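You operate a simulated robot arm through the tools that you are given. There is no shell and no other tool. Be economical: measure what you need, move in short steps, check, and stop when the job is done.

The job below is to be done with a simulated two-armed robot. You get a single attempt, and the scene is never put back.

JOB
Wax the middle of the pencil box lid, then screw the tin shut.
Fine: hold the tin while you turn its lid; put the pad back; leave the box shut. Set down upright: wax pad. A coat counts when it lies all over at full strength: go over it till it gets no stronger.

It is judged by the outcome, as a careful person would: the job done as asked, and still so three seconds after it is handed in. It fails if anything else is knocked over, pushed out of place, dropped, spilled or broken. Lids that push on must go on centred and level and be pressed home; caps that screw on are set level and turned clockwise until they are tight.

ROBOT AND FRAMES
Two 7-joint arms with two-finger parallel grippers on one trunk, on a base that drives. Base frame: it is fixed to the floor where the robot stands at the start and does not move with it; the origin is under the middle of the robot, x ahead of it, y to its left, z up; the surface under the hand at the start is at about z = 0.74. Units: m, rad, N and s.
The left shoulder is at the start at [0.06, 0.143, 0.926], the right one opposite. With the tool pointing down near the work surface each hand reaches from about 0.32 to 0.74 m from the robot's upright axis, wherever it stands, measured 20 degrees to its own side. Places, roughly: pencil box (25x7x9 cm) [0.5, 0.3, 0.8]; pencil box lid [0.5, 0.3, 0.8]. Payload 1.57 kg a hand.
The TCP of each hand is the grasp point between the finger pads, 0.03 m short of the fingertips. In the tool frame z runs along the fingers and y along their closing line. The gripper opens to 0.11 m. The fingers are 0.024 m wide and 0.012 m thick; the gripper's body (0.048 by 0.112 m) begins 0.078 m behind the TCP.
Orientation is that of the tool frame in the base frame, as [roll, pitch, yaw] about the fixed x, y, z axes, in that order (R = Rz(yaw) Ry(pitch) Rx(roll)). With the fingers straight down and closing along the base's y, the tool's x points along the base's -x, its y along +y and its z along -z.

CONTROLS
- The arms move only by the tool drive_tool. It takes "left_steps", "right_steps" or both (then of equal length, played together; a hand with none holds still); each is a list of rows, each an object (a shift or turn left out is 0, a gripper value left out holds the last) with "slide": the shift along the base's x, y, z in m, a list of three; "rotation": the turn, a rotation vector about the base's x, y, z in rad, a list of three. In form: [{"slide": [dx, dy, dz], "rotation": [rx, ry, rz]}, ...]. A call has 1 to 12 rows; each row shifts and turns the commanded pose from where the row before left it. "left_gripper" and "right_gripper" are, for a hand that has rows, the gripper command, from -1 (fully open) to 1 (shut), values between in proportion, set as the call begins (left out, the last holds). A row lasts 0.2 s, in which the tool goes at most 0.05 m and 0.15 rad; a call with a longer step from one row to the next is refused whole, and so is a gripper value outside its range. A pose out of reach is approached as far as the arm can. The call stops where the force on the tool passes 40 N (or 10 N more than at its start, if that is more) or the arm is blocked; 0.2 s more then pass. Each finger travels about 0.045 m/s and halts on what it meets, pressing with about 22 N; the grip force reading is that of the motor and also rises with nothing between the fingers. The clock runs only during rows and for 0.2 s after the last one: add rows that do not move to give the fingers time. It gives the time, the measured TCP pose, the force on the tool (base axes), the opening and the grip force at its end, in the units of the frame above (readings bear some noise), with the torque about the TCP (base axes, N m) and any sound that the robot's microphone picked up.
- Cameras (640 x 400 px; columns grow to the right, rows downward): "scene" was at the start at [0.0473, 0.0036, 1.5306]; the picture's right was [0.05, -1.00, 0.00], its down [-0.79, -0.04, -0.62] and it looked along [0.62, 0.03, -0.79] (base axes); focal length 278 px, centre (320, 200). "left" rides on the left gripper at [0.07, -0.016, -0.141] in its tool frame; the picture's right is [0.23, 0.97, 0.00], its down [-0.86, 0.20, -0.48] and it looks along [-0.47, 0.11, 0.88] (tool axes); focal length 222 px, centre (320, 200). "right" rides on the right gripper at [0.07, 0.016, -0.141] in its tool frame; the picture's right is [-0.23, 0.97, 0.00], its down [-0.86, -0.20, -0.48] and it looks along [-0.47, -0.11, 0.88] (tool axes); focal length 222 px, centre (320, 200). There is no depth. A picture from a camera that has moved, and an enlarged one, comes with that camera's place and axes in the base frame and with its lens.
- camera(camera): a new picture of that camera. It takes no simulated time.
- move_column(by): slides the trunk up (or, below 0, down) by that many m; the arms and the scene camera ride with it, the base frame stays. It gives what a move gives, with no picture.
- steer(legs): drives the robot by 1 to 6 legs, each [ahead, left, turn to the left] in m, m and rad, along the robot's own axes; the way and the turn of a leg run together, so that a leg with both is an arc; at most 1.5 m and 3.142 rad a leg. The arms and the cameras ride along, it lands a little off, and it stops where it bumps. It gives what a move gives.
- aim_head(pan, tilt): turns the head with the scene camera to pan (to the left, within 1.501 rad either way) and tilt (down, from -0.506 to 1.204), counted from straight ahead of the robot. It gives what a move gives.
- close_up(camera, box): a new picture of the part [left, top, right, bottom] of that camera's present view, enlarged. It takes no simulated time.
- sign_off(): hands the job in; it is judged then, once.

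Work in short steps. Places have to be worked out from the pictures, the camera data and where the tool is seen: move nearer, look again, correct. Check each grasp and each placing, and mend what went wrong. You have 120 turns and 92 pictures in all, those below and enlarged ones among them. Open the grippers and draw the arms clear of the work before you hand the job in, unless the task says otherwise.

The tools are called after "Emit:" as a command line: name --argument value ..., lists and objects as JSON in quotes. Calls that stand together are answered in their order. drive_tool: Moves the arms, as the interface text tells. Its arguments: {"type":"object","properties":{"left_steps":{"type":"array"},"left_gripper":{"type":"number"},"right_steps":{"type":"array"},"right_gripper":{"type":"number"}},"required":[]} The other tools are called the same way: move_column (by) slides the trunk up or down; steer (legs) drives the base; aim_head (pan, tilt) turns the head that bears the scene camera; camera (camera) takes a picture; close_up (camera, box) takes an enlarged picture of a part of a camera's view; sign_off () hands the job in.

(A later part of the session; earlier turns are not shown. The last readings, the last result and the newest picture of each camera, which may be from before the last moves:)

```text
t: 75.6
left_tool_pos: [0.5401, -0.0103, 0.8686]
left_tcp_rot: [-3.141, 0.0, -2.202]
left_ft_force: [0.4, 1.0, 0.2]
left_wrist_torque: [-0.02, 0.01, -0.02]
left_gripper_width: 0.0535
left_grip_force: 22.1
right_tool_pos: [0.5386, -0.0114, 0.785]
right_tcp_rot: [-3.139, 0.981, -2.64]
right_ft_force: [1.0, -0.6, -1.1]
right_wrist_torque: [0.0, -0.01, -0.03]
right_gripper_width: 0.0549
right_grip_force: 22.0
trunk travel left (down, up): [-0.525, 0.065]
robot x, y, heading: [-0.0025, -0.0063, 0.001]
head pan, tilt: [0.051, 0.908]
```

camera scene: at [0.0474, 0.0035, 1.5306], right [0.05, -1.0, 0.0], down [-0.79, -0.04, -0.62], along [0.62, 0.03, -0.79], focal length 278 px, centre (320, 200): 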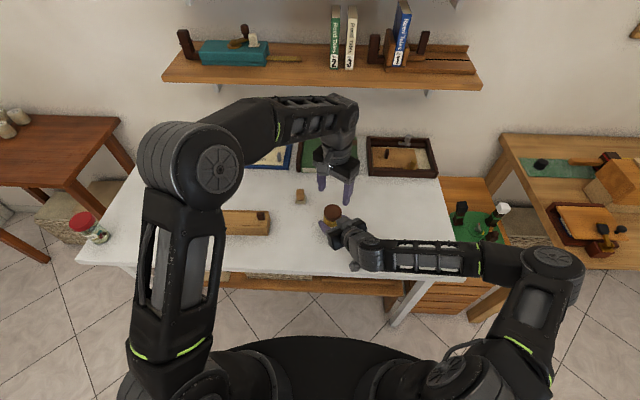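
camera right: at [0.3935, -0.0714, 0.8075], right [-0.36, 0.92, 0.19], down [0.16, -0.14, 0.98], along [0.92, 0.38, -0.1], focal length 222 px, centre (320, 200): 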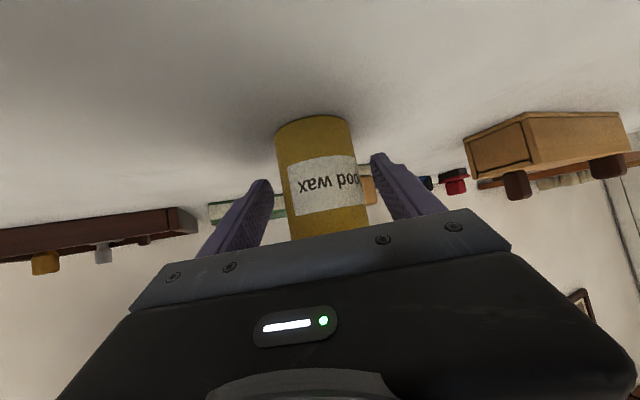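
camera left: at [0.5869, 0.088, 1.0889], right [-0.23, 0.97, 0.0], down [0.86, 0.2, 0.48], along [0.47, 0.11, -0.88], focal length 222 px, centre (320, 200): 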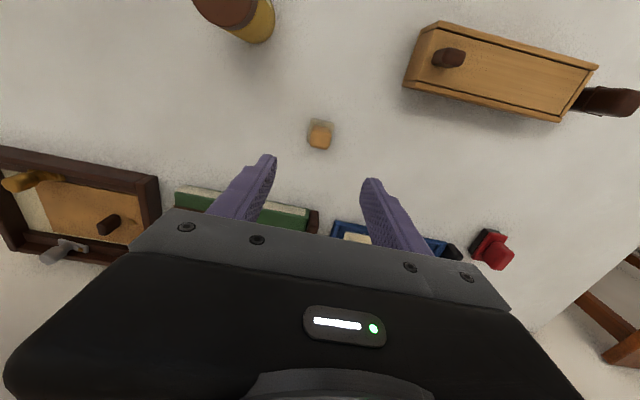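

Free — no load on lifting. Raise the lid off and look.

Emit:
drive_tool --left_steps '[{"slide": [0, 0, 0.004]}, {"slide": [0, 0, 0.008]}, {"slide": [0, 0, 0.012]}, {"slide": [0, 0, 0.015]}, {"slide": [0, 0.005, 0.015]}, {"slide": [0, 0.012, 0.008]}, {"slide": [0, 0.018, 0]}, {"slide": [0, 0.02, 0]}, {"slide": [0, 0.02, 0]}, {"slide": [0, 0.02, 0]}, {"slide": [0, 0.015, 0]}, {}]'

Emit:
close_up --camera "scene" --box '[260, 165, 388, 245]'

```text
t: 78.2
left_tool_pos: [0.5405, 0.0991, 0.9305]
left_tcp_rot: [-3.141, -0.002, -2.201]
left_ft_force: [0.2, 0.2, -0.4]
left_wrist_torque: [-0.02, -0.01, -0.02]
left_gripper_width: 0.0533
left_grip_force: 22.1
right_tool_pos: [0.5402, -0.0103, 0.7859]
right_tcp_rot: [-3.141, 0.983, -2.642]
right_ft_force: [0.5, 0.2, -0.3]
right_wrist_torque: [-0.01, -0.01, -0.02]
right_gripper_width: 0.0545
right_grip_force: 21.4
trunk travel left (down, up): [-0.525, 0.065]
robot x, y, heading: [-0.0044, 0.0024, -0.003]
head pan, tilt: [0.051, 0.908]
```

```text
5.00 times, centred on (324, 205) of scene
camera zoom: at [0.0475, 0.0034, 1.5306], right [0.05, -1.0, 0.0], down [-0.79, -0.04, -0.62], along [0.62, 0.03, -0.79], focal length 1390 px, centre (300, 175)
```

zoom: 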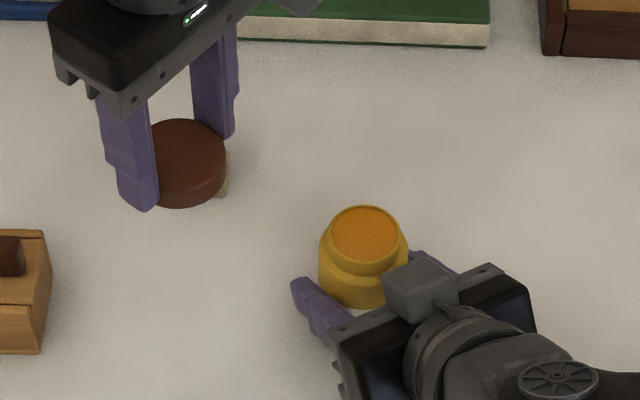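

Lid off; the tin is full of wax to the rim. Set the lid down at (0.54, 0.10).

Emit:
drive_tool --left_steps '[{"slide": [0, 0, -0.01]}, {"slide": [0, 0, -0.02]}, {"slide": [0, 0, -0.025]}, {"slide": [0, 0, -0.025]}, {"slide": [0, 0, -0.025]}, {"slide": [0, 0, -0.02]}, {"slide": [0, 0, -0.01]}, {"slide": [0, 0, -0.006]}, {}]'

Emit:
drive_tool --left_steps '[{"slide": [0, 0, -0.003]}, {"slide": [0, 0, -0.003]}, {}]'

Emit:
close_up --camera "scene" --box '[270, 185, 334, 225]'

```text
t: 80.2
left_tool_pos: [0.5417, 0.0995, 0.7885]
left_tcp_rot: [-3.14, 0.0, -2.201]
left_ft_force: [0.7, 0.0, -0.1]
left_wrist_torque: [-0.03, -0.02, -0.02]
left_gripper_width: 0.0533
left_grip_force: 22.4
right_tool_pos: [0.5383, -0.0116, 0.787]
right_tcp_rot: [-3.141, 0.981, -2.64]
right_ft_force: [0.1, -0.5, -0.9]
right_wrist_torque: [-0.01, 0.0, -0.01]
right_gripper_width: 0.0544
right_grip_force: 22.9
trunk travel left (down, up): [-0.525, 0.065]
robot x, y, heading: [0.0039, -0.0015, -0.001]
head pan, tilt: [0.051, 0.908]
```

```text
t: 81.0
left_tool_pos: [0.5401, 0.1005, 0.7817]
left_tcp_rot: [3.14, 0.0, -2.201]
left_ft_force: [-0.4, -0.1, 1.1]
left_wrist_torque: [0.0, -0.01, 0.02]
left_gripper_width: 0.0533
left_grip_force: 21.8
right_tool_pos: [0.5386, -0.0103, 0.7863]
right_tcp_rot: [-3.139, 0.98, -2.64]
right_ft_force: [-0.4, -0.5, -1.4]
right_wrist_torque: [-0.01, -0.04, 0.01]
right_gripper_width: 0.0544
right_grip_force: 21.8
trunk travel left (down, up): [-0.525, 0.065]
robot x, y, heading: [0.0008, 0.0014, -0.0]
head pan, tilt: [0.051, 0.908]
```

```text
10.00 times, centred on (302, 205) of scene
camera zoom: at [0.0475, 0.0035, 1.5306], right [0.05, -1.0, 0.0], down [-0.79, -0.04, -0.62], along [0.62, 0.03, -0.79], focal length 2779 px, centre (500, 150)
```

zoom: 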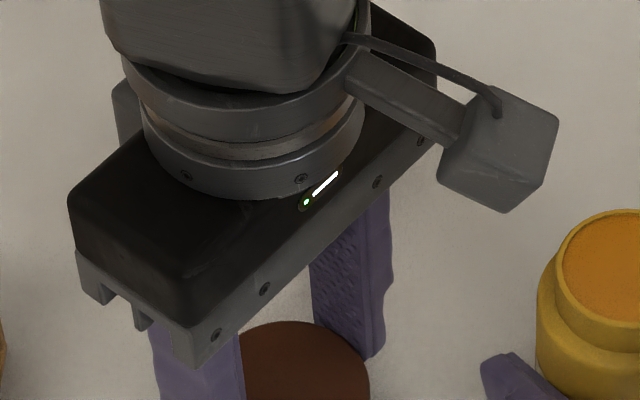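

Emit:
drive_tool --left_steps '[{"slide": [0, 0, -0.002]}, {}]'

Emit:
drive_tool --left_steps '[{"slide": [0, 0, -0.002]}, {}]'

```text
t: 81.6
left_tool_pos: [0.5405, 0.1001, 0.7804]
left_tcp_rot: [3.14, -0.001, -2.201]
left_ft_force: [0.1, 0.3, 0.0]
left_wrist_torque: [0.0, 0.0, 0.03]
left_gripper_width: 0.053
left_grip_force: 22.1
right_tool_pos: [0.5392, -0.011, 0.7865]
right_tcp_rot: [-3.139, 0.981, -2.641]
right_ft_force: [0.2, 0.1, -0.8]
right_wrist_torque: [0.0, 0.03, 0.01]
right_gripper_width: 0.0547
right_grip_force: 22.2
trunk travel left (down, up): [-0.525, 0.065]
robot x, y, heading: [0.0005, 0.0022, 0.0]
head pan, tilt: [0.051, 0.908]
```

```text
t: 82.2
left_tool_pos: [0.5407, 0.0995, 0.7791]
left_tcp_rot: [-3.141, 0.001, -2.202]
left_ft_force: [0.4, 0.8, -0.1]
left_wrist_torque: [-0.02, -0.04, 0.03]
left_gripper_width: 0.0536
left_grip_force: 22.4
right_tool_pos: [0.5386, -0.0104, 0.7859]
right_tcp_rot: [-3.141, 0.98, -2.64]
right_ft_force: [0.3, 0.9, -0.2]
right_wrist_torque: [0.0, 0.0, 0.0]
right_gripper_width: 0.0543
right_grip_force: 22.2
trunk travel left (down, up): [-0.525, 0.065]
robot x, y, heading: [-0.003, -0.0026, 0.002]
head pan, tilt: [0.051, 0.908]
```

Emit:
drive_tool --left_steps '[{"slide": [0, 0, -0.002]}, {}]'

Emit:
drive_tool --left_steps '[{"slide": [0, 0, -0.002]}, {}]'

```text
t: 82.8
left_tool_pos: [0.54, 0.0991, 0.7773]
left_tcp_rot: [3.141, -0.001, -2.202]
left_ft_force: [0.6, 0.6, 0.5]
left_wrist_torque: [0.02, -0.02, 0.0]
left_gripper_width: 0.0532
left_grip_force: 22.2
right_tool_pos: [0.5386, -0.0109, 0.7861]
right_tcp_rot: [-3.137, 0.982, -2.641]
right_ft_force: [0.4, -0.4, -1.2]
right_wrist_torque: [0.05, -0.04, -0.01]
right_gripper_width: 0.0545
right_grip_force: 21.8
trunk travel left (down, up): [-0.525, 0.065]
robot x, y, heading: [0.0034, 0.0002, 0.004]
head pan, tilt: [0.051, 0.908]
```

```text
t: 83.4
left_tool_pos: [0.5413, 0.0992, 0.7748]
left_tcp_rot: [3.14, -0.001, -2.201]
left_ft_force: [0.9, 0.0, -0.1]
left_wrist_torque: [0.0, -0.05, -0.01]
left_gripper_width: 0.0534
left_grip_force: 21.8
right_tool_pos: [0.5385, -0.0115, 0.7864]
right_tcp_rot: [-3.139, 0.981, -2.642]
right_ft_force: [-0.2, -0.1, -0.6]
right_wrist_torque: [0.0, 0.01, 0.02]
right_gripper_width: 0.0544
right_grip_force: 21.7
trunk travel left (down, up): [-0.525, 0.065]
robot x, y, heading: [0.0018, -0.0003, 0.0]
head pan, tilt: [0.051, 0.908]
```

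Emit:
drive_tool --left_steps '[{"slide": [0, 0, -0.0015]}, {}]'

Emit:
drive_tool --left_steps '[{"slide": [0, 0, -0.0015]}, {}]'

Emit:
close_up --camera "left" --box '[220, 100, 420, 225]'

```text
t: 84.0
left_tool_pos: [0.5408, 0.1008, 0.7732]
left_tcp_rot: [3.141, 0.001, -2.2]
left_ft_force: [0.1, 0.9, -0.1]
left_wrist_torque: [0.0, -0.01, -0.03]
left_gripper_width: 0.0532
left_grip_force: 21.9
right_tool_pos: [0.538, -0.0106, 0.7858]
right_tcp_rot: [-3.139, 0.981, -2.641]
right_ft_force: [0.5, -0.2, -1.3]
right_wrist_torque: [0.01, 0.03, 0.01]
right_gripper_width: 0.0543
right_grip_force: 21.9
trunk travel left (down, up): [-0.525, 0.065]
robot x, y, heading: [0.0043, 0.0009, 0.004]
head pan, tilt: [0.051, 0.908]
```

```text
t: 84.6
left_tool_pos: [0.5423, 0.1005, 0.7744]
left_tcp_rot: [-3.141, -0.001, -2.201]
left_ft_force: [-1.4, 1.3, 12.1]
left_wrist_torque: [-0.05, 0.25, -0.05]
left_gripper_width: 0.0532
left_grip_force: 21.9
right_tool_pos: [0.5375, -0.0103, 0.7864]
right_tcp_rot: [-3.139, 0.981, -2.64]
right_ft_force: [0.2, 0.3, -1.4]
right_wrist_torque: [0.02, -0.04, 0.01]
right_gripper_width: 0.0543
right_grip_force: 21.8
trunk travel left (down, up): [-0.525, 0.065]
robot x, y, heading: [-0.0012, 0.0016, -0.002]
head pan, tilt: [0.051, 0.908]
```

```text
3.20 times, centred on (320, 162) of left
camera zoom: at [0.5128, 0.0347, 0.9149], right [-0.92, 0.39, 0.0], down [0.34, 0.81, 0.48], along [0.19, 0.44, -0.88], focal length 711 px, centre (320, 320)
```

zoom: 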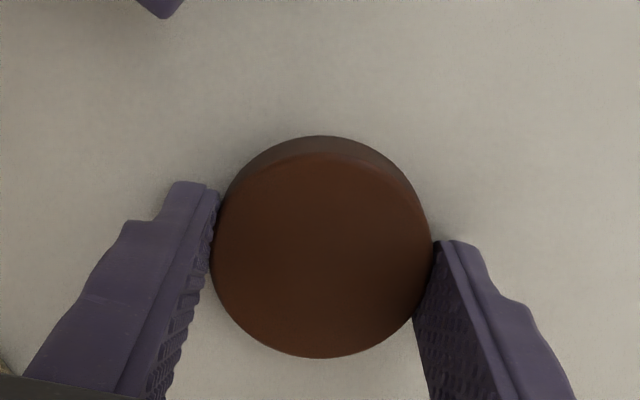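

Lid rests on the table at (0.541, 0.100). Release, rise, and go over the pad with yaw back to 0.

Emit:
drive_tool --left_steps '[{"slide": [0, 0, 0.001]}, {}, {}, {"slide": [0, 0, 0.02]}, {"slide": [0, 0, 0.04]}, {"slide": [0, 0, 0.045]}, {"slide": [0.02, 0, 0.04], "rotation": [0, 0, -0.15]}, {"slide": [0.025, 0, 0], "rotation": [0, 0, -0.15]}, {"slide": [0.025, 0, 0], "rotation": [0, 0, -0.15]}, {"slide": [0.025, 0, 0], "rotation": [0, 0, -0.15]}, {"slide": [0.015, 0.003, 0], "rotation": [0, 0, -0.15]}, {"slide": [0.005, 0, 0], "rotation": [0, 0, -0.15]}]' --left_gripper -0.25

Emit:
drive_tool --left_steps '[{"rotation": [0, 0, -0.04]}, {}]'

Emit:
camera --camera "left"

```text
t: 87.2
left_tool_pos: [0.6552, 0.1021, 0.9183]
left_tcp_rot: [3.142, 0.001, -3.103]
left_ft_force: [0.9, -0.3, 0.3]
left_wrist_torque: [-0.03, -0.01, -0.01]
left_gripper_width: 0.0687
left_grip_force: 0.0
right_tool_pos: [0.5384, -0.0106, 0.7852]
right_tcp_rot: [-3.14, 0.98, -2.642]
right_ft_force: [0.0, 0.0, -0.6]
right_wrist_torque: [0.0, -0.04, -0.02]
right_gripper_width: 0.0541
right_grip_force: 21.8
trunk travel left (down, up): [-0.525, 0.065]
robot x, y, heading: [-0.0018, 0.0012, 0.0]
head pan, tilt: [0.051, 0.908]
```

```text
t: 87.8
left_tool_pos: [0.6563, 0.1026, 0.9189]
left_tcp_rot: [3.141, -0.001, -3.141]
left_ft_force: [-0.5, 0.2, 0.1]
left_wrist_torque: [-0.03, 0.01, 0.01]
left_gripper_width: 0.0685
left_grip_force: 0.0
right_tool_pos: [0.5377, -0.0105, 0.7856]
right_tcp_rot: [-3.14, 0.981, -2.641]
right_ft_force: [0.7, 0.0, -0.2]
right_wrist_torque: [-0.01, -0.05, 0.0]
right_gripper_width: 0.054
right_grip_force: 22.0
trunk travel left (down, up): [-0.525, 0.065]
robot x, y, heading: [0.0038, 0.0044, 0.004]
head pan, tilt: [0.051, 0.908]
```

```text
34 pictures are left
camera left: at [0.5861, 0.0871, 1.06], right [-0.23, 0.97, 0.0], down [0.86, 0.2, 0.48], along [0.47, 0.11, -0.88], focal length 222 px, centre (320, 200)
```

left: 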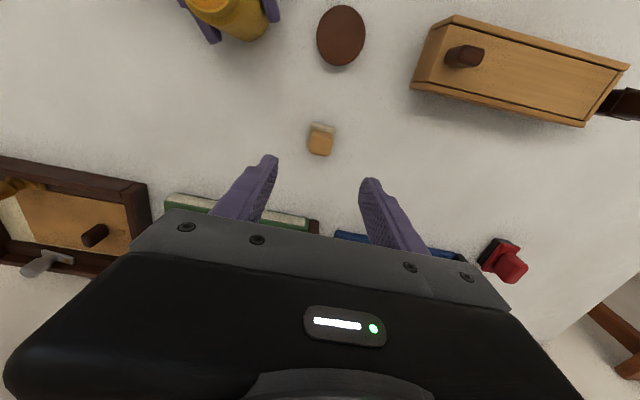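

Lid lies properly, pad is in place. Grasp the pad again.

Emit:
drive_tool --left_steps '[{"slide": [0.001, 0.001, -0.04]}, {"slide": [0, 0, -0.04]}, {"slide": [0, 0, -0.035]}, {"slide": [0, 0, -0.0165]}, {}]'

Emit:
drive_tool --left_steps '[{}, {}, {}, {}, {}, {"slide": [0, 0, 0.003]}, {"slide": [0, 0, 0.005]}, {"slide": [0, 0, 0.008]}, {"slide": [0, 0, 0.012]}, {"slide": [0, 0, 0.014]}, {"slide": [0, 0, 0.014]}, {"slide": [0, 0, 0.014]}]' --left_gripper 1

```text
t: 89.0
left_tool_pos: [0.6583, 0.1048, 0.7872]
left_tcp_rot: [3.141, 0.001, -3.137]
left_ft_force: [-0.1, -0.5, 0.1]
left_wrist_torque: [0.03, 0.01, -0.02]
left_gripper_width: 0.0685
left_grip_force: 0.1
right_tool_pos: [0.5399, -0.0105, 0.7855]
right_tcp_rot: [-3.14, 0.981, -2.643]
right_ft_force: [-0.4, -0.2, -0.9]
right_wrist_torque: [0.0, 0.0, 0.0]
right_gripper_width: 0.0543
right_grip_force: 21.6
trunk travel left (down, up): [-0.525, 0.065]
robot x, y, heading: [-0.0013, 0.0001, -0.007]
head pan, tilt: [0.051, 0.908]
```

```text
t: 91.6
left_tool_pos: [0.6569, 0.1031, 0.8569]
left_tcp_rot: [3.141, 0.0, -3.141]
left_ft_force: [0.3, 0.5, 0.1]
left_wrist_torque: [0.05, 0.01, 0.0]
left_gripper_width: 0.0271
left_grip_force: 21.7
right_tool_pos: [0.5398, -0.011, 0.7846]
right_tcp_rot: [-3.14, 0.981, -2.639]
right_ft_force: [0.8, 0.0, -1.1]
right_wrist_torque: [0.0, 0.03, 0.0]
right_gripper_width: 0.0541
right_grip_force: 22.6
trunk travel left (down, up): [-0.525, 0.065]
robot x, y, heading: [-0.0025, 0.0035, -0.002]
head pan, tilt: [0.051, 0.908]
```

Held. Carry the pad above the tin.

Emit:
drive_tool --left_steps '[{"slide": [0, 0, 0.012]}, {"slide": [-0.004, -0.004, 0.014]}, {"slide": [-0.009, -0.009, 0.014]}, {"slide": [-0.013, -0.012, 0.014]}, {"slide": [-0.013, -0.013, 0.012]}, {"slide": [-0.013, -0.013, 0.006]}, {"slide": [-0.013, -0.013, 0]}, {"slide": [-0.013, -0.013, 0]}, {"slide": [-0.013, -0.013, 0]}, {"slide": [-0.013, -0.013, 0]}, {"slide": [-0.01, -0.008, 0]}, {"slide": [-0.004, -0.003, 0]}]'

Emit:
close_up --camera "left" --box '[220, 75, 420, 200]'

Emit:
close_up --camera "scene" --box '[280, 175, 376, 235]'

```text
t: 94.2
left_tool_pos: [0.539, -0.0106, 0.9284]
left_tcp_rot: [-3.142, -0.001, -3.141]
left_ft_force: [0.8, 0.0, -0.4]
left_wrist_torque: [0.01, 0.02, -0.02]
left_gripper_width: 0.0272
left_grip_force: 21.8
right_tool_pos: [0.5396, -0.0103, 0.7848]
right_tcp_rot: [-3.138, 0.981, -2.641]
right_ft_force: [-0.3, 0.2, -1.4]
right_wrist_torque: [0.0, -0.04, 0.0]
right_gripper_width: 0.0542
right_grip_force: 22.2
trunk travel left (down, up): [-0.525, 0.065]
robot x, y, heading: [-0.0002, -0.0024, -0.002]
head pan, tilt: [0.051, 0.908]
```

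```text
3.20 times, centred on (320, 138) of left
camera zoom: at [0.4691, -0.0261, 1.07], right [-0.23, 0.97, 0.0], down [0.86, 0.2, 0.48], along [0.47, 0.11, -0.88], focal length 711 px, centre (320, 400)
```

zoom: 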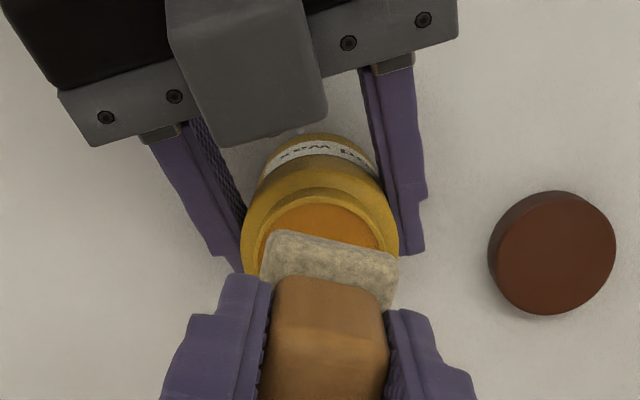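

```text
6.67 times, centred on (328, 205) of scene
camera zoom: at [0.0475, 0.0035, 1.5306], right [0.05, -1.0, 0.0], down [-0.79, -0.04, -0.62], along [0.62, 0.03, -0.79], focal length 1853 px, centre (267, 167)
```

zoom: 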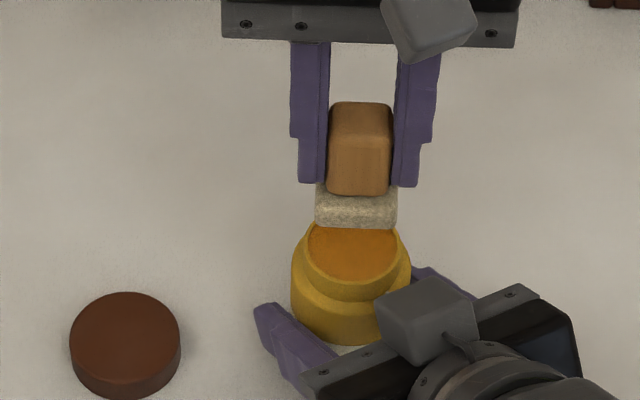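

Aligned over the wax. Descend gently to touch.

Emit:
drive_tool --left_steps '[{"slide": [0, 0, -0.008]}, {"slide": [0, 0, -0.01]}, {"slide": [0, 0, -0.01]}, {"slide": [0, 0, -0.006]}, {}]'

Emit:
drive_tool --left_steps '[{"slide": [0, 0, -0.002]}, {"slide": [0, 0, -0.002]}, {}]'

Emit:
drive_tool --left_steps '[{"slide": [0, 0, -0.002]}, {}]'

Emit:
close_up --camera "scene" --box '[280, 175, 376, 235]'

```text
t: 95.4
left_tool_pos: [0.5381, -0.0112, 0.8947]
left_tcp_rot: [3.14, -0.001, -3.14]
left_ft_force: [-0.7, 0.2, 0.3]
left_wrist_torque: [0.0, 0.0, 0.02]
left_gripper_width: 0.0273
left_grip_force: 21.9
right_tool_pos: [0.5387, -0.0121, 0.7856]
right_tcp_rot: [-3.14, 0.981, -2.64]
right_ft_force: [-0.3, 0.3, -0.4]
right_wrist_torque: [-0.01, -0.03, -0.03]
right_gripper_width: 0.0541
right_grip_force: 21.6
trunk travel left (down, up): [-0.525, 0.065]
robot x, y, heading: [-0.0005, 0.0014, 0.0]
head pan, tilt: [0.051, 0.908]
```

```text
t: 96.2
left_tool_pos: [0.5394, -0.0092, 0.8903]
left_tcp_rot: [-3.142, 0.001, -3.139]
left_ft_force: [-0.3, -0.6, -1.6]
left_wrist_torque: [0.0, -0.01, 0.0]
left_gripper_width: 0.0271
left_grip_force: 22.1
right_tool_pos: [0.5393, -0.0117, 0.7865]
right_tcp_rot: [-3.14, 0.982, -2.641]
right_ft_force: [0.0, -1.0, -1.1]
right_wrist_torque: [-0.01, -0.04, 0.01]
right_gripper_width: 0.0542
right_grip_force: 21.4
trunk travel left (down, up): [-0.525, 0.065]
robot x, y, heading: [0.0027, 0.0012, 0.001]
head pan, tilt: [0.051, 0.908]
```

```text
t: 96.8
left_tool_pos: [0.5395, -0.01, 0.8892]
left_tcp_rot: [3.14, 0.002, -3.14]
left_ft_force: [-2.3, -0.3, 6.8]
left_wrist_torque: [-0.07, 0.08, -0.01]
left_gripper_width: 0.0275
left_grip_force: 22.1
right_tool_pos: [0.5388, -0.012, 0.7851]
right_tcp_rot: [-3.14, 0.979, -2.643]
right_ft_force: [2.4, -0.1, -7.3]
right_wrist_torque: [-0.02, 0.26, -0.01]
right_gripper_width: 0.0543
right_grip_force: 21.8
trunk travel left (down, up): [-0.525, 0.065]
robot x, y, heading: [-0.0012, -0.0043, 0.002]
head pan, tilt: [0.051, 0.908]
```

```text
6.67 times, centred on (328, 205) of scene
camera zoom: at [0.0476, 0.0035, 1.5306], right [0.05, -1.0, 0.0], down [-0.79, -0.04, -0.62], along [0.62, 0.03, -0.79], focal length 1853 px, centre (267, 167)
```

zoom: 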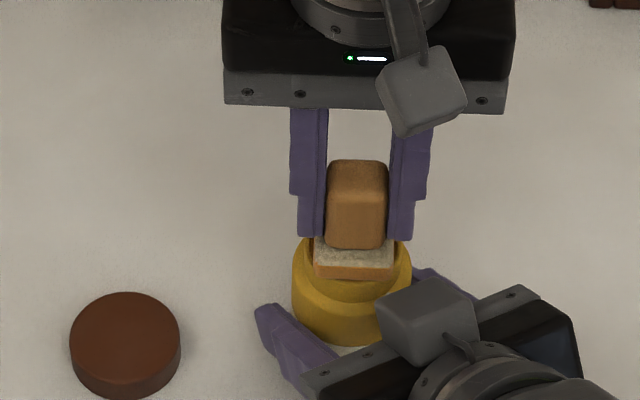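

The pad's underside turned orange: wax taken. Lift off and carry it to the box.

Emit:
drive_tool --left_steps '[{"slide": [0, 0, 0.004]}, {"slide": [0, 0, 0.01]}, {"slide": [0, 0, 0.014]}, {"slide": [0, 0.005, 0.012]}, {"slide": [0, 0.012, 0]}, {"slide": [0, 0.017, 0]}, {"slide": [0, 0.017, 0]}, {"slide": [0, 0.017, 0]}, {"slide": [0, 0.017, 0]}, {"slide": [0, 0.017, 0]}, {"slide": [0, 0.017, 0]}, {"slide": [0, 0.017, 0]}]'

Emit:
drive_tool --left_steps '[{"slide": [0, 0.017, 0]}, {"slide": [0, 0.017, 0]}, {"slide": [0, 0.017, 0], "rotation": [0, 0, 0.01]}, {"slide": [0, 0.017, 0], "rotation": [0, 0, 0.01]}, {"slide": [0, 0.017, 0], "rotation": [0, 0, 0.01]}, {"slide": [0, 0.017, 0]}, {"slide": [0, 0.017, 0]}, {"slide": [0, 0.017, 0]}, {"slide": [-0.002, 0.017, 0]}, {"slide": [0, 0.011, 0]}, {}]'

```text
t: 99.4
left_tool_pos: [0.5386, 0.1263, 0.9285]
left_tcp_rot: [-3.141, -0.001, -3.141]
left_ft_force: [0.4, 0.0, -0.4]
left_wrist_torque: [-0.04, 0.04, -0.03]
left_gripper_width: 0.0272
left_grip_force: 22.0
right_tool_pos: [0.5382, -0.0121, 0.7852]
right_tcp_rot: [-3.141, 0.981, -2.639]
right_ft_force: [-0.1, 0.4, -1.2]
right_wrist_torque: [-0.01, -0.01, 0.01]
right_gripper_width: 0.0543
right_grip_force: 22.2
trunk travel left (down, up): [-0.525, 0.065]
robot x, y, heading: [-0.0017, -0.0041, 0.002]
head pan, tilt: [0.051, 0.908]
```

```text
t: 101.8
left_tool_pos: [0.5368, 0.29, 0.9292]
left_tcp_rot: [-3.142, 0.0, -3.111]
left_ft_force: [-0.6, 0.3, -0.1]
left_wrist_torque: [0.01, 0.01, 0.0]
left_gripper_width: 0.027
left_grip_force: 22.1
right_tool_pos: [0.5386, -0.0113, 0.7878]
right_tcp_rot: [-3.141, 0.98, -2.641]
right_ft_force: [-0.7, -0.7, -1.6]
right_wrist_torque: [0.0, -0.01, -0.03]
right_gripper_width: 0.0544
right_grip_force: 22.2
trunk travel left (down, up): [-0.525, 0.065]
robot x, y, heading: [0.0007, 0.0035, 0.001]
head pan, tilt: [0.051, 0.908]
```

Over the lid centre. Descend to contact and stroke across.

Emit:
drive_tool --left_steps '[{"slide": [0, 0, -0.012]}, {"slide": [0, 0, -0.018]}, {"slide": [0, 0, -0.02]}, {"slide": [0, 0, -0.02]}, {"slide": [0, 0, -0.012]}, {"slide": [0, 0, -0.007]}, {"slide": [0, 0, -0.0035]}, {}]'

Emit:
drive_tool --left_steps '[{"slide": [0.009, 0, 0]}, {"slide": [-0.009, 0, 0]}, {"slide": [-0.009, 0, 0]}, {"slide": [0.009, 0, 0]}, {"slide": [0.009, 0, 0]}, {"slide": [-0.009, 0, 0]}, {"slide": [-0.009, 0, 0]}, {"slide": [0.009, 0, 0]}, {"slide": [0, 0, 0.005]}, {"slide": [0.02, 0, 0.02]}, {"slide": [0.025, 0, 0.015]}, {}]'

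Emit:
close_up --camera "left" --box '[220, 80, 420, 205]'

```text
t: 103.6
left_tool_pos: [0.5361, 0.2898, 0.8385]
left_tcp_rot: [-3.141, 0.007, -3.109]
left_ft_force: [0.4, 1.9, 19.2]
left_wrist_torque: [0.01, 0.05, 0.02]
left_gripper_width: 0.0274
left_grip_force: 21.6
right_tool_pos: [0.5372, -0.0111, 0.787]
right_tcp_rot: [-3.14, 0.984, -2.64]
right_ft_force: [0.2, -1.3, -0.3]
right_wrist_torque: [-0.02, -0.01, -0.02]
right_gripper_width: 0.0543
right_grip_force: 21.7
trunk travel left (down, up): [-0.525, 0.065]
robot x, y, heading: [-0.0032, 0.0, 0.007]
head pan, tilt: [0.051, 0.908]
```

```text
t: 106.2
left_tool_pos: [0.5819, 0.2912, 0.8762]
left_tcp_rot: [-3.14, -0.001, -3.11]
left_ft_force: [0.3, -1.0, -0.3]
left_wrist_torque: [0.02, -0.03, 0.02]
left_gripper_width: 0.0275
left_grip_force: 21.7
right_tool_pos: [0.5393, -0.0114, 0.7867]
right_tcp_rot: [-3.14, 0.981, -2.641]
right_ft_force: [0.2, 0.6, -1.2]
right_wrist_torque: [0.0, 0.0, -0.03]
right_gripper_width: 0.054
right_grip_force: 22.0
trunk travel left (down, up): [-0.525, 0.065]
robot x, y, heading: [0.002, -0.0003, 0.003]
head pan, tilt: [0.051, 0.908]
```

```text
3.20 times, centred on (320, 142) of left
camera zoom: at [0.5127, 0.273, 1.0175], right [-0.26, 0.97, 0.0], down [0.85, 0.23, 0.48], along [0.46, 0.12, -0.88], focal length 711 px, centre (320, 384)
```

zoom: 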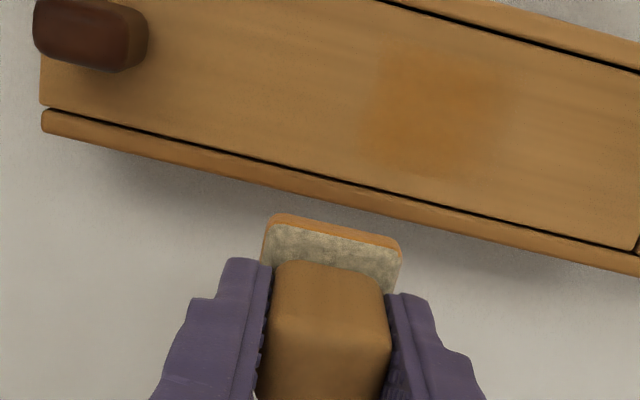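

A faint orange coat appears. I check where exactly it lies from the scene camera.

Emit:
close_up --camera "scene" --box '[190, 200, 286, 240]'

```text
6.67 times, centred on (238, 220) of scene
camera zoom: at [0.0475, 0.0036, 1.5306], right [0.05, -1.0, 0.0], down [-0.79, -0.04, -0.62], along [0.62, 0.03, -0.79], focal length 1853 px, centre (867, 67)
```

zoom: 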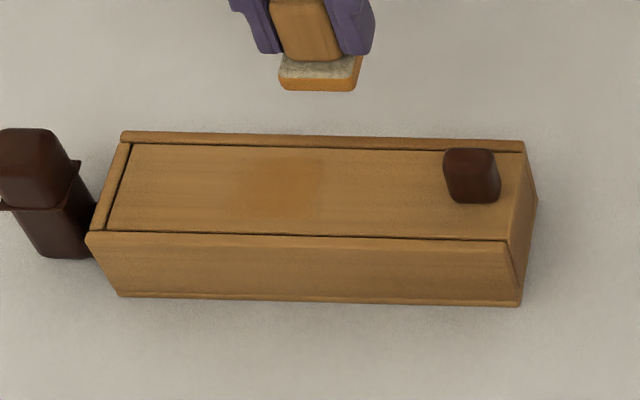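

The visible coat spans y≈0.289–0.33, i.e. the zone midway between knob and left end (centre ≈0.31). I stroke around y=0.31 and look again.

Emit:
drive_tool --left_steps '[{"slide": [-0.025, 0.01, 0]}, {"slide": [-0.02, 0.01, -0.015]}, {"slide": [0, 0, -0.02]}, {"slide": [0, 0, -0.005]}, {"slide": [0.009, 0, 0]}, {"slide": [-0.009, 0, 0]}, {"slide": [-0.009, 0, 0]}, {"slide": [0.009, 0, 0]}, {"slide": [0.009, 0, 0]}, {"slide": [-0.009, 0, 0]}, {"slide": [-0.009, 0, 0]}, {"slide": [0.009, 0, 0]}]'

Emit:
drive_tool --left_steps '[{"slide": [0.009, 0, 0]}, {"slide": [-0.009, 0, 0]}, {"slide": [-0.009, 0, 0]}, {"slide": [0.009, 0, 0]}, {"slide": [0, 0, 0.005]}, {"slide": [0.02, -0.01, 0.02]}, {"slide": [0.025, -0.01, 0.015]}, {}]'

Emit:
close_up --camera "scene" --box '[190, 200, 286, 240]'

Emit:
close_up --camera "left" --box '[220, 80, 420, 205]'

```text
t: 108.8
left_tool_pos: [0.5359, 0.3099, 0.8371]
left_tcp_rot: [-3.141, 0.0, -3.112]
left_ft_force: [-0.7, -0.4, 1.3]
left_wrist_torque: [-0.01, 0.01, 0.01]
left_gripper_width: 0.0269
left_grip_force: 22.0
right_tool_pos: [0.5393, -0.011, 0.7862]
right_tcp_rot: [-3.139, 0.98, -2.64]
right_ft_force: [-1.0, 0.8, 0.2]
right_wrist_torque: [0.06, 0.0, 0.01]
right_gripper_width: 0.0542
right_grip_force: 21.8
trunk travel left (down, up): [-0.525, 0.065]
robot x, y, heading: [0.0018, -0.0021, 0.004]
head pan, tilt: [0.051, 0.908]
```

```text
t: 110.6
left_tool_pos: [0.5824, 0.2897, 0.8752]
left_tcp_rot: [3.141, -0.002, -3.108]
left_ft_force: [-0.1, 0.2, 0.1]
left_wrist_torque: [0.01, -0.01, -0.03]
left_gripper_width: 0.0273
left_grip_force: 22.4
right_tool_pos: [0.5384, -0.0107, 0.786]
right_tcp_rot: [-3.14, 0.98, -2.64]
right_ft_force: [0.2, 0.3, -1.3]
right_wrist_torque: [-0.01, 0.02, 0.0]
right_gripper_width: 0.0541
right_grip_force: 21.7
trunk travel left (down, up): [-0.525, 0.065]
robot x, y, heading: [0.0015, 0.0023, 0.001]
head pan, tilt: [0.051, 0.908]
```

```text
6.67 times, centred on (238, 220) of scene
camera zoom: at [0.0474, 0.0036, 1.5306], right [0.05, -1.0, 0.0], down [-0.79, -0.04, -0.62], along [0.62, 0.03, -0.79], focal length 1853 px, centre (867, 67)
```

zoom: 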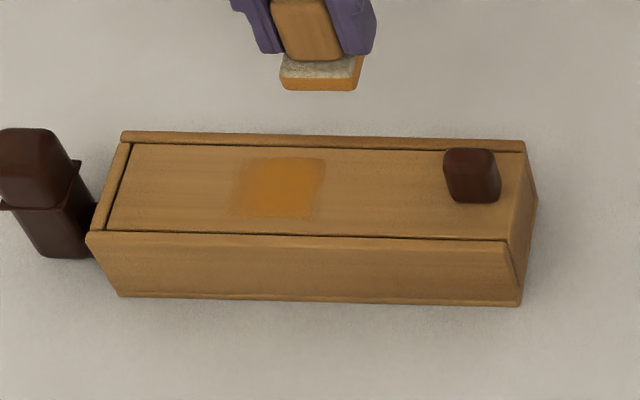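

```text
3.20 times, centred on (320, 142) of left
camera zoom: at [0.5128, 0.2725, 1.0176], right [-0.26, 0.97, 0.0], down [0.85, 0.23, 0.48], along [0.46, 0.12, -0.88], focal length 711 px, centre (320, 384)
```

zoom: 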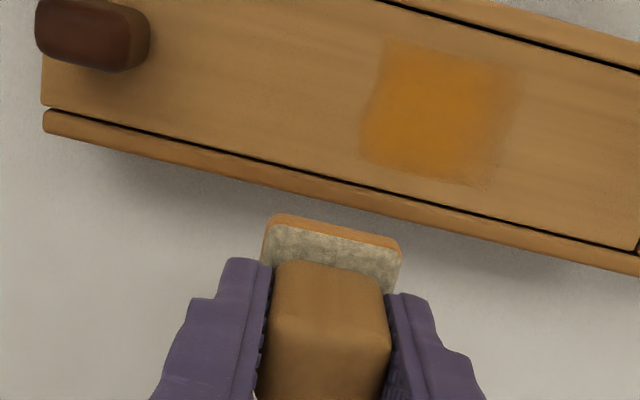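

The zone is fixed at y≈0.289–0.333 and strengthens; its +y edge is weaker. Stroke more at y≈0.322 and 0.30, pressing slightly more.

Emit:
drive_tool --left_steps '[{"slide": [-0.025, 0.017, 0]}, {"slide": [-0.02, 0.016, -0.015]}, {"slide": [0, 0, -0.02]}, {"slide": [0, 0, -0.0058]}, {"slide": [0.009, 0, 0]}, {"slide": [-0.009, 0, 0]}, {"slide": [-0.009, 0, 0]}, {"slide": [0.009, 0, 0]}, {"slide": [0.009, 0, 0]}, {"slide": [-0.009, 0, 0]}, {"slide": [-0.009, 0, 0]}, {"slide": [0.009, 0, 0]}]'

Emit:
drive_tool --left_steps '[{"slide": [0.009, 0, 0]}, {"slide": [-0.009, 0, 0]}, {"slide": [-0.009, 0, 0]}, {"slide": [0.009, 0, 0]}, {"slide": [0.009, 0, 0]}, {"slide": [-0.009, 0, 0]}, {"slide": [-0.009, 0, 0]}, {"slide": [0.009, 0, 0]}, {"slide": [0, 0, 0.006]}, {"slide": [0, -0.012, 0]}, {"slide": [0, -0.011, 0]}, {"slide": [0, 0, -0.006]}]'

Emit:
drive_tool --left_steps '[{"slide": [0.009, 0, 0]}, {"slide": [-0.009, 0, 0]}, {"slide": [-0.009, 0, 0]}, {"slide": [0.009, 0, 0]}, {"slide": [0.009, 0, 0]}, {"slide": [-0.009, 0, 0]}, {"slide": [-0.009, 0, 0]}, {"slide": [0.009, 0, 0]}, {"slide": [0, 0, 0.006]}, {"slide": [0.02, -0.005, 0.02]}, {"slide": [0.025, -0.005, 0.015]}, {}]'

Emit:
close_up --camera "left" --box '[220, 80, 420, 205]'

```text
t: 113.2
left_tool_pos: [0.535, 0.322, 0.8347]
left_tcp_rot: [-3.141, 0.0, -3.111]
left_ft_force: [-3.8, 0.1, 8.1]
left_wrist_torque: [0.0, 0.03, 0.01]
left_gripper_width: 0.0271
left_grip_force: 21.8
right_tool_pos: [0.5384, -0.011, 0.7871]
right_tcp_rot: [-3.141, 0.981, -2.64]
right_ft_force: [-0.2, 0.0, -1.0]
right_wrist_torque: [0.0, 0.01, 0.01]
right_gripper_width: 0.0541
right_grip_force: 22.1
trunk travel left (down, up): [-0.525, 0.065]
robot x, y, heading: [-0.0042, -0.0019, 0.002]
head pan, tilt: [0.051, 0.908]
```

```text
t: 115.8
left_tool_pos: [0.5352, 0.2994, 0.8363]
left_tcp_rot: [-3.141, -0.001, -3.111]
left_ft_force: [-0.9, -0.2, 1.2]
left_wrist_torque: [-0.04, -0.02, -0.03]
left_gripper_width: 0.0271
left_grip_force: 21.6
right_tool_pos: [0.5385, -0.011, 0.7857]
right_tcp_rot: [-3.141, 0.98, -2.64]
right_ft_force: [0.4, 0.2, -1.1]
right_wrist_torque: [-0.01, 0.02, 0.01]
right_gripper_width: 0.0541
right_grip_force: 22.3
trunk travel left (down, up): [-0.525, 0.065]
robot x, y, heading: [-0.001, -0.0004, 0.001]
head pan, tilt: [0.051, 0.908]
```

```text
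t: 118.4
left_tool_pos: [0.5815, 0.2901, 0.8766]
left_tcp_rot: [-3.141, 0.001, -3.111]
left_ft_force: [-0.8, 0.9, -0.1]
left_wrist_torque: [-0.02, 0.0, 0.01]
left_gripper_width: 0.0273
left_grip_force: 22.6
right_tool_pos: [0.5394, -0.0111, 0.7869]
right_tcp_rot: [-3.14, 0.981, -2.641]
right_ft_force: [-1.2, 0.0, -1.4]
right_wrist_torque: [-0.03, 0.01, -0.05]
right_gripper_width: 0.0541
right_grip_force: 22.2
trunk travel left (down, up): [-0.525, 0.065]
robot x, y, heading: [0.0037, -0.0021, -0.003]
head pan, tilt: [0.051, 0.908]
```

```text
3.20 times, centred on (320, 142) of left
camera zoom: at [0.5127, 0.2722, 1.0173], right [-0.26, 0.97, 0.0], down [0.85, 0.23, 0.48], along [0.46, 0.12, -0.88], focal length 711 px, centre (320, 384)
```

zoom: 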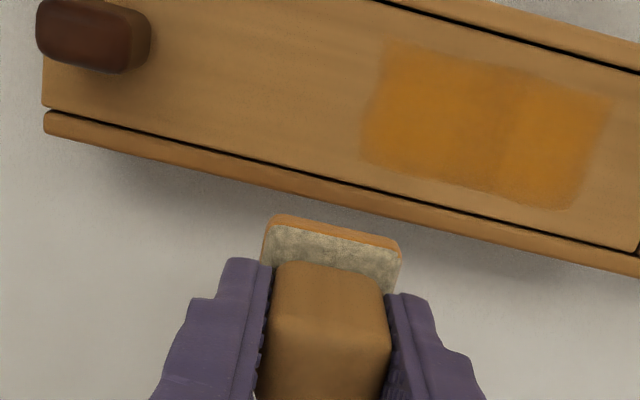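

The coat seems offset in +y from where I believe the pad rubs. I put the pad down at y≈0.285 and look to compare directly.

Emit:
drive_tool --left_steps '[{"slide": [-0.025, -0.003, 0]}, {"slide": [-0.02, -0.002, -0.015]}, {"slide": [0, 0, -0.02]}, {"slide": [0, 0, -0.0055]}, {}]'

Emit:
close_up --camera "scene" --box '[200, 195, 280, 245]'

```text
t: 119.6
left_tool_pos: [0.5355, 0.2846, 0.8358]
left_tcp_rot: [3.141, 0.0, -3.11]
left_ft_force: [-0.7, -0.1, 1.4]
left_wrist_torque: [0.03, 0.02, 0.0]
left_gripper_width: 0.0272
left_grip_force: 22.2
right_tool_pos: [0.5389, -0.0102, 0.7858]
right_tcp_rot: [-3.14, 0.98, -2.642]
right_ft_force: [-1.2, 1.0, -0.6]
right_wrist_torque: [-0.01, 0.01, -0.01]
right_gripper_width: 0.0544
right_grip_force: 21.7
trunk travel left (down, up): [-0.525, 0.065]
robot x, y, heading: [0.0028, -0.0015, -0.005]
head pan, tilt: [0.051, 0.908]
```

```text
8.00 times, centred on (240, 220) of scene
camera zoom: at [0.0474, 0.0035, 1.5306], right [0.05, -1.0, 0.0], down [-0.79, -0.04, -0.62], along [0.62, 0.03, -0.79], focal length 2223 px, centre (960, 40)
```

zoom: 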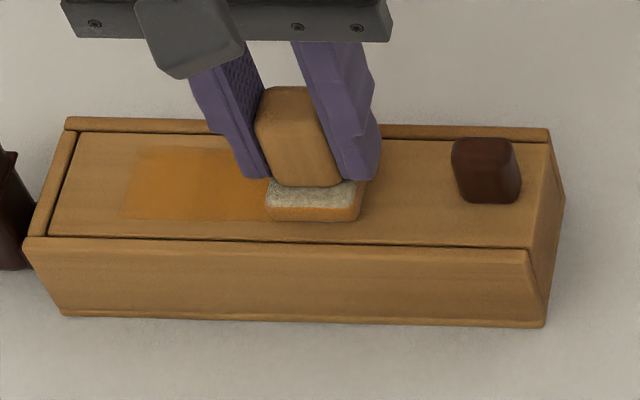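

The mark does lie shifted toward +y of the pad's rubbing. To have the lid's true middle covered either way, I extend toward -y: strokes at y≈0.284, then 0.268.

Emit:
drive_tool --left_steps '[{"slide": [0.009, 0, -0.0008]}, {"slide": [-0.009, 0, 0]}, {"slide": [-0.009, 0, 0]}, {"slide": [0.009, 0, 0]}, {"slide": [0.009, 0, 0]}, {"slide": [-0.009, 0, 0]}, {"slide": [-0.009, 0, 0]}, {"slide": [0.009, 0, 0]}, {"slide": [0, 0, 0.006]}, {"slide": [0, -0.009, 0]}, {"slide": [0, -0.008, 0]}, {"slide": [0, 0, -0.006]}]'

Emit:
drive_tool --left_steps '[{"slide": [0.009, 0, 0]}, {"slide": [-0.009, 0, 0]}, {"slide": [-0.009, 0, 0]}, {"slide": [0.009, 0, 0]}, {"slide": [0.009, 0, 0]}, {"slide": [-0.009, 0, 0]}, {"slide": [-0.009, 0, 0]}, {"slide": [0.009, 0, 0]}, {"slide": [0, 0, 0.006]}, {"slide": [0.02, 0.011, 0.02]}, {"slide": [0.025, 0.011, 0.015]}, {}]'

Emit:
close_up --camera "left" --box '[220, 80, 420, 205]'

```text
t: 122.2
left_tool_pos: [0.537, 0.2678, 0.8349]
left_tcp_rot: [-3.141, 0.001, -3.11]
left_ft_force: [-0.6, 0.2, 0.9]
left_wrist_torque: [0.0, 0.0, 0.02]
left_gripper_width: 0.0272
left_grip_force: 22.0
right_tool_pos: [0.5394, -0.0116, 0.7879]
right_tcp_rot: [-3.139, 0.981, -2.64]
right_ft_force: [-0.9, 1.1, -1.5]
right_wrist_torque: [0.05, 0.04, -0.03]
right_gripper_width: 0.0544
right_grip_force: 21.5
trunk travel left (down, up): [-0.525, 0.065]
robot x, y, heading: [0.0024, -0.0019, 0.006]
head pan, tilt: [0.051, 0.908]
```

```text
t: 124.8
left_tool_pos: [0.5809, 0.2907, 0.8763]
left_tcp_rot: [-3.141, -0.001, -3.111]
left_ft_force: [0.1, -0.2, 0.7]
left_wrist_torque: [0.0, 0.01, -0.01]
left_gripper_width: 0.027
left_grip_force: 21.7
right_tool_pos: [0.5392, -0.0117, 0.7861]
right_tcp_rot: [-3.139, 0.981, -2.638]
right_ft_force: [0.3, -0.1, -1.7]
right_wrist_torque: [0.0, 0.03, -0.01]
right_gripper_width: 0.054
right_grip_force: 22.0
trunk travel left (down, up): [-0.525, 0.065]
robot x, y, heading: [0.0037, 0.0001, 0.004]
head pan, tilt: [0.051, 0.908]
```

```text
3.20 times, centred on (320, 142) of left
camera zoom: at [0.5117, 0.2723, 1.0177], right [-0.26, 0.97, 0.0], down [0.85, 0.23, 0.48], along [0.46, 0.12, -0.88], focal length 711 px, centre (320, 384)
```

zoom: 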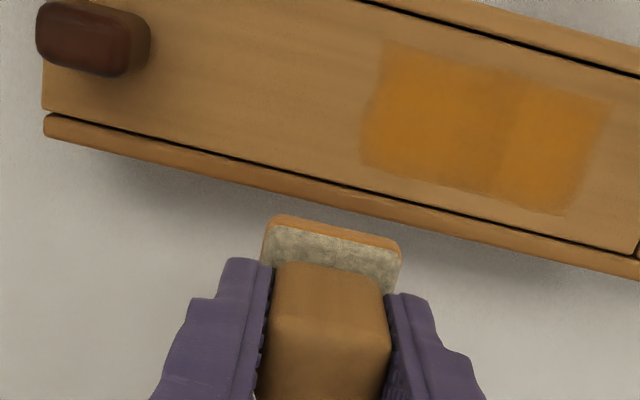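

Contact force there was only ~1 N, so that test says little. Repeat at y≈0.275 pressing properly (~8 N).

Emit:
drive_tool --left_steps '[{"slide": [-0.025, -0.008, 0]}, {"slide": [-0.019, -0.008, -0.015]}, {"slide": [0, 0, -0.02]}, {"slide": [0, 0, -0.0065]}, {"slide": [0, 0, -0.0008]}, {}]'

```text
t: 126.2
left_tool_pos: [0.5368, 0.2742, 0.8352]
left_tcp_rot: [-3.141, 0.003, -3.11]
left_ft_force: [-2.0, 0.7, 16.7]
left_wrist_torque: [0.05, -0.01, -0.01]
left_gripper_width: 0.0272
left_grip_force: 22.0
right_tool_pos: [0.5372, -0.0118, 0.7874]
right_tcp_rot: [-3.141, 0.983, -2.64]
right_ft_force: [-0.4, -0.5, -0.6]
right_wrist_torque: [-0.03, 0.0, 0.02]
right_gripper_width: 0.0543
right_grip_force: 21.8
trunk travel left (down, up): [-0.525, 0.065]
robot x, y, heading: [0.0001, 0.0005, -0.003]
head pan, tilt: [0.051, 0.908]
```

Emit:
drive_tool --left_steps '[{"slide": [0.009, 0, 0]}, {"slide": [-0.009, 0, 0]}, {"slide": [-0.009, 0, 0]}, {"slide": [0.009, 0, 0]}, {"slide": [0.009, 0, 0]}, {"slide": [-0.009, 0, 0]}, {"slide": [-0.009, 0, 0]}, {"slide": [0.009, 0, 0]}, {"slide": [0, 0, 0.006]}, {"slide": [0.02, 0.008, 0.02]}, {"slide": [0.025, 0.008, 0.015]}, {}]'

Emit:
close_up --camera "left" --box '[220, 80, 420, 205]'

```text
t: 128.8
left_tool_pos: [0.5832, 0.2894, 0.8754]
left_tcp_rot: [3.141, -0.002, -3.111]
left_ft_force: [-0.5, 0.0, -0.7]
left_wrist_torque: [0.01, -0.03, 0.02]
left_gripper_width: 0.0272
left_grip_force: 22.1
right_tool_pos: [0.5392, -0.0117, 0.7859]
right_tcp_rot: [-3.139, 0.981, -2.64]
right_ft_force: [0.4, -0.2, -1.5]
right_wrist_torque: [-0.02, -0.04, 0.02]
right_gripper_width: 0.0542
right_grip_force: 22.1
trunk travel left (down, up): [-0.525, 0.065]
robot x, y, heading: [0.0011, -0.0016, 0.005]
head pan, tilt: [0.051, 0.908]
```

```text
3.20 times, centred on (320, 142) of left
camera zoom: at [0.5134, 0.2721, 1.0162], right [-0.26, 0.97, 0.0], down [0.85, 0.23, 0.48], along [0.46, 0.12, -0.88], focal length 711 px, centre (320, 384)
```

zoom: 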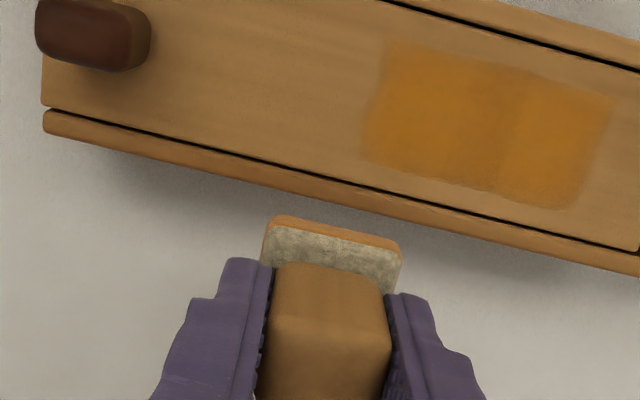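

The -y border stays fixed, so the coat zone is bounded there. Now full-pressure passes at y≈0.307, 0.322, 0.337 to even it and see whether it extends at +y.

Emit:
drive_tool --left_steps '[{"slide": [-0.025, 0.01, 0]}, {"slide": [-0.021, 0.008, -0.015]}, {"slide": [0, 0, -0.02]}, {"slide": [0, 0, -0.007]}, {"slide": [0.009, 0, 0]}, {"slide": [-0.009, 0, 0]}, {"slide": [-0.009, 0, 0]}, {"slide": [0.009, 0, 0]}, {"slide": [0.009, 0, 0]}, {"slide": [-0.009, 0, 0]}, {"slide": [-0.009, 0, 0]}, {"slide": [0.009, 0, 0]}]'

Emit:
drive_tool --left_steps '[{"slide": [0, 0.008, 0]}, {"slide": [0, 0.007, 0]}, {"slide": [0.009, 0, 0]}, {"slide": [-0.009, 0, 0]}, {"slide": [-0.009, 0, 0]}, {"slide": [0.009, 0, 0]}, {"slide": [0.009, 0, 0]}, {"slide": [-0.009, 0, 0]}, {"slide": [-0.009, 0, 0]}, {"slide": [0.009, 0, 0]}, {"slide": [0, 0.008, 0]}, {"slide": [0, 0.007, 0]}]'

Emit:
drive_tool --left_steps '[{"slide": [0.009, 0, 0]}, {"slide": [-0.009, 0, 0]}, {"slide": [-0.009, 0, 0]}, {"slide": [0.009, 0, 0]}, {"slide": [0.009, 0, 0]}, {"slide": [-0.009, 0, 0]}, {"slide": [-0.009, 0, 0]}, {"slide": [0.009, 0, 0]}, {"slide": [0, 0, 0.007]}, {"slide": [0.02, -0.024, 0.02]}, {"slide": [0.025, -0.024, 0.015]}, {}]'

Emit:
close_up --camera "left" --box '[220, 80, 420, 205]'

```text
t: 131.4
left_tool_pos: [0.5335, 0.3072, 0.8344]
left_tcp_rot: [3.141, -0.002, -3.11]
left_ft_force: [-8.1, -0.5, 36.7]
left_wrist_torque: [-0.09, 0.11, -0.02]
left_gripper_width: 0.0271
left_grip_force: 21.7
right_tool_pos: [0.5366, -0.0126, 0.7878]
right_tcp_rot: [-3.141, 0.985, -2.641]
right_ft_force: [0.1, -0.9, -1.3]
right_wrist_torque: [0.02, -0.01, 0.01]
right_gripper_width: 0.0542
right_grip_force: 21.9
trunk travel left (down, up): [-0.525, 0.065]
robot x, y, heading: [-0.0026, 0.0025, 0.0]
head pan, tilt: [0.051, 0.908]
```

```text
t: 134.0
left_tool_pos: [0.5361, 0.3335, 0.8342]
left_tcp_rot: [-3.141, 0.004, -3.114]
left_ft_force: [-1.6, -15.4, 30.3]
left_wrist_torque: [-0.55, 0.0, -0.02]
left_gripper_width: 0.0272
left_grip_force: 22.5
right_tool_pos: [0.5377, -0.0137, 0.7872]
right_tcp_rot: [3.141, 0.985, -2.642]
right_ft_force: [0.2, 0.3, -1.5]
right_wrist_torque: [0.0, 0.02, -0.01]
right_gripper_width: 0.0541
right_grip_force: 22.5
trunk travel left (down, up): [-0.525, 0.065]
robot x, y, heading: [0.0016, 0.0017, 0.002]
head pan, tilt: [0.051, 0.908]
```

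```text
t: 136.6
left_tool_pos: [0.581, 0.2905, 0.8739]
left_tcp_rot: [-3.141, -0.001, -3.11]
left_ft_force: [1.4, 0.4, 0.2]
left_wrist_torque: [0.0, 0.02, 0.0]
left_gripper_width: 0.0272
left_grip_force: 21.8
right_tool_pos: [0.5397, -0.0109, 0.7866]
right_tcp_rot: [-3.14, 0.98, -2.641]
right_ft_force: [0.1, -0.1, -1.6]
right_wrist_torque: [0.0, -0.02, -0.04]
right_gripper_width: 0.0539
right_grip_force: 22.3
trunk travel left (down, up): [-0.525, 0.065]
robot x, y, heading: [-0.0008, 0.0004, 0.001]
head pan, tilt: [0.051, 0.908]
```

```text
3.20 times, centred on (320, 142) of left
camera zoom: at [0.5122, 0.2722, 1.0153], right [-0.26, 0.97, 0.0], down [0.85, 0.23, 0.48], along [0.46, 0.12, -0.88], focal length 711 px, centre (320, 384)
```

zoom: 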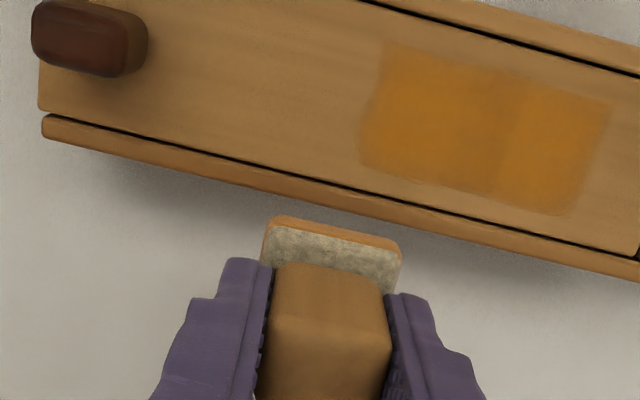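

The zone is fixed and now covered all over, but not clearly uniform. Another round at moderate pressure; check the force first.

Emit:
drive_tool --left_steps '[{"slide": [-0.025, -0.008, 0]}, {"slide": [-0.02, -0.008, -0.015]}, {"slide": [0, 0, -0.02]}, {"slide": [0, 0, -0.0065]}, {}]'

```text
t: 137.8
left_tool_pos: [0.5373, 0.2741, 0.8342]
left_tcp_rot: [-3.141, 0.004, -3.109]
left_ft_force: [-0.6, 0.5, 19.2]
left_wrist_torque: [0.02, 0.09, -0.04]
left_gripper_width: 0.027
left_grip_force: 22.1
right_tool_pos: [0.5384, -0.0122, 0.7867]
right_tcp_rot: [-3.141, 0.983, -2.641]
right_ft_force: [0.8, 0.5, -0.7]
right_wrist_torque: [-0.01, 0.01, -0.01]
right_gripper_width: 0.0543
right_grip_force: 22.3
trunk travel left (down, up): [-0.525, 0.065]
robot x, y, heading: [0.003, 0.003, -0.0]
head pan, tilt: [0.051, 0.908]
```

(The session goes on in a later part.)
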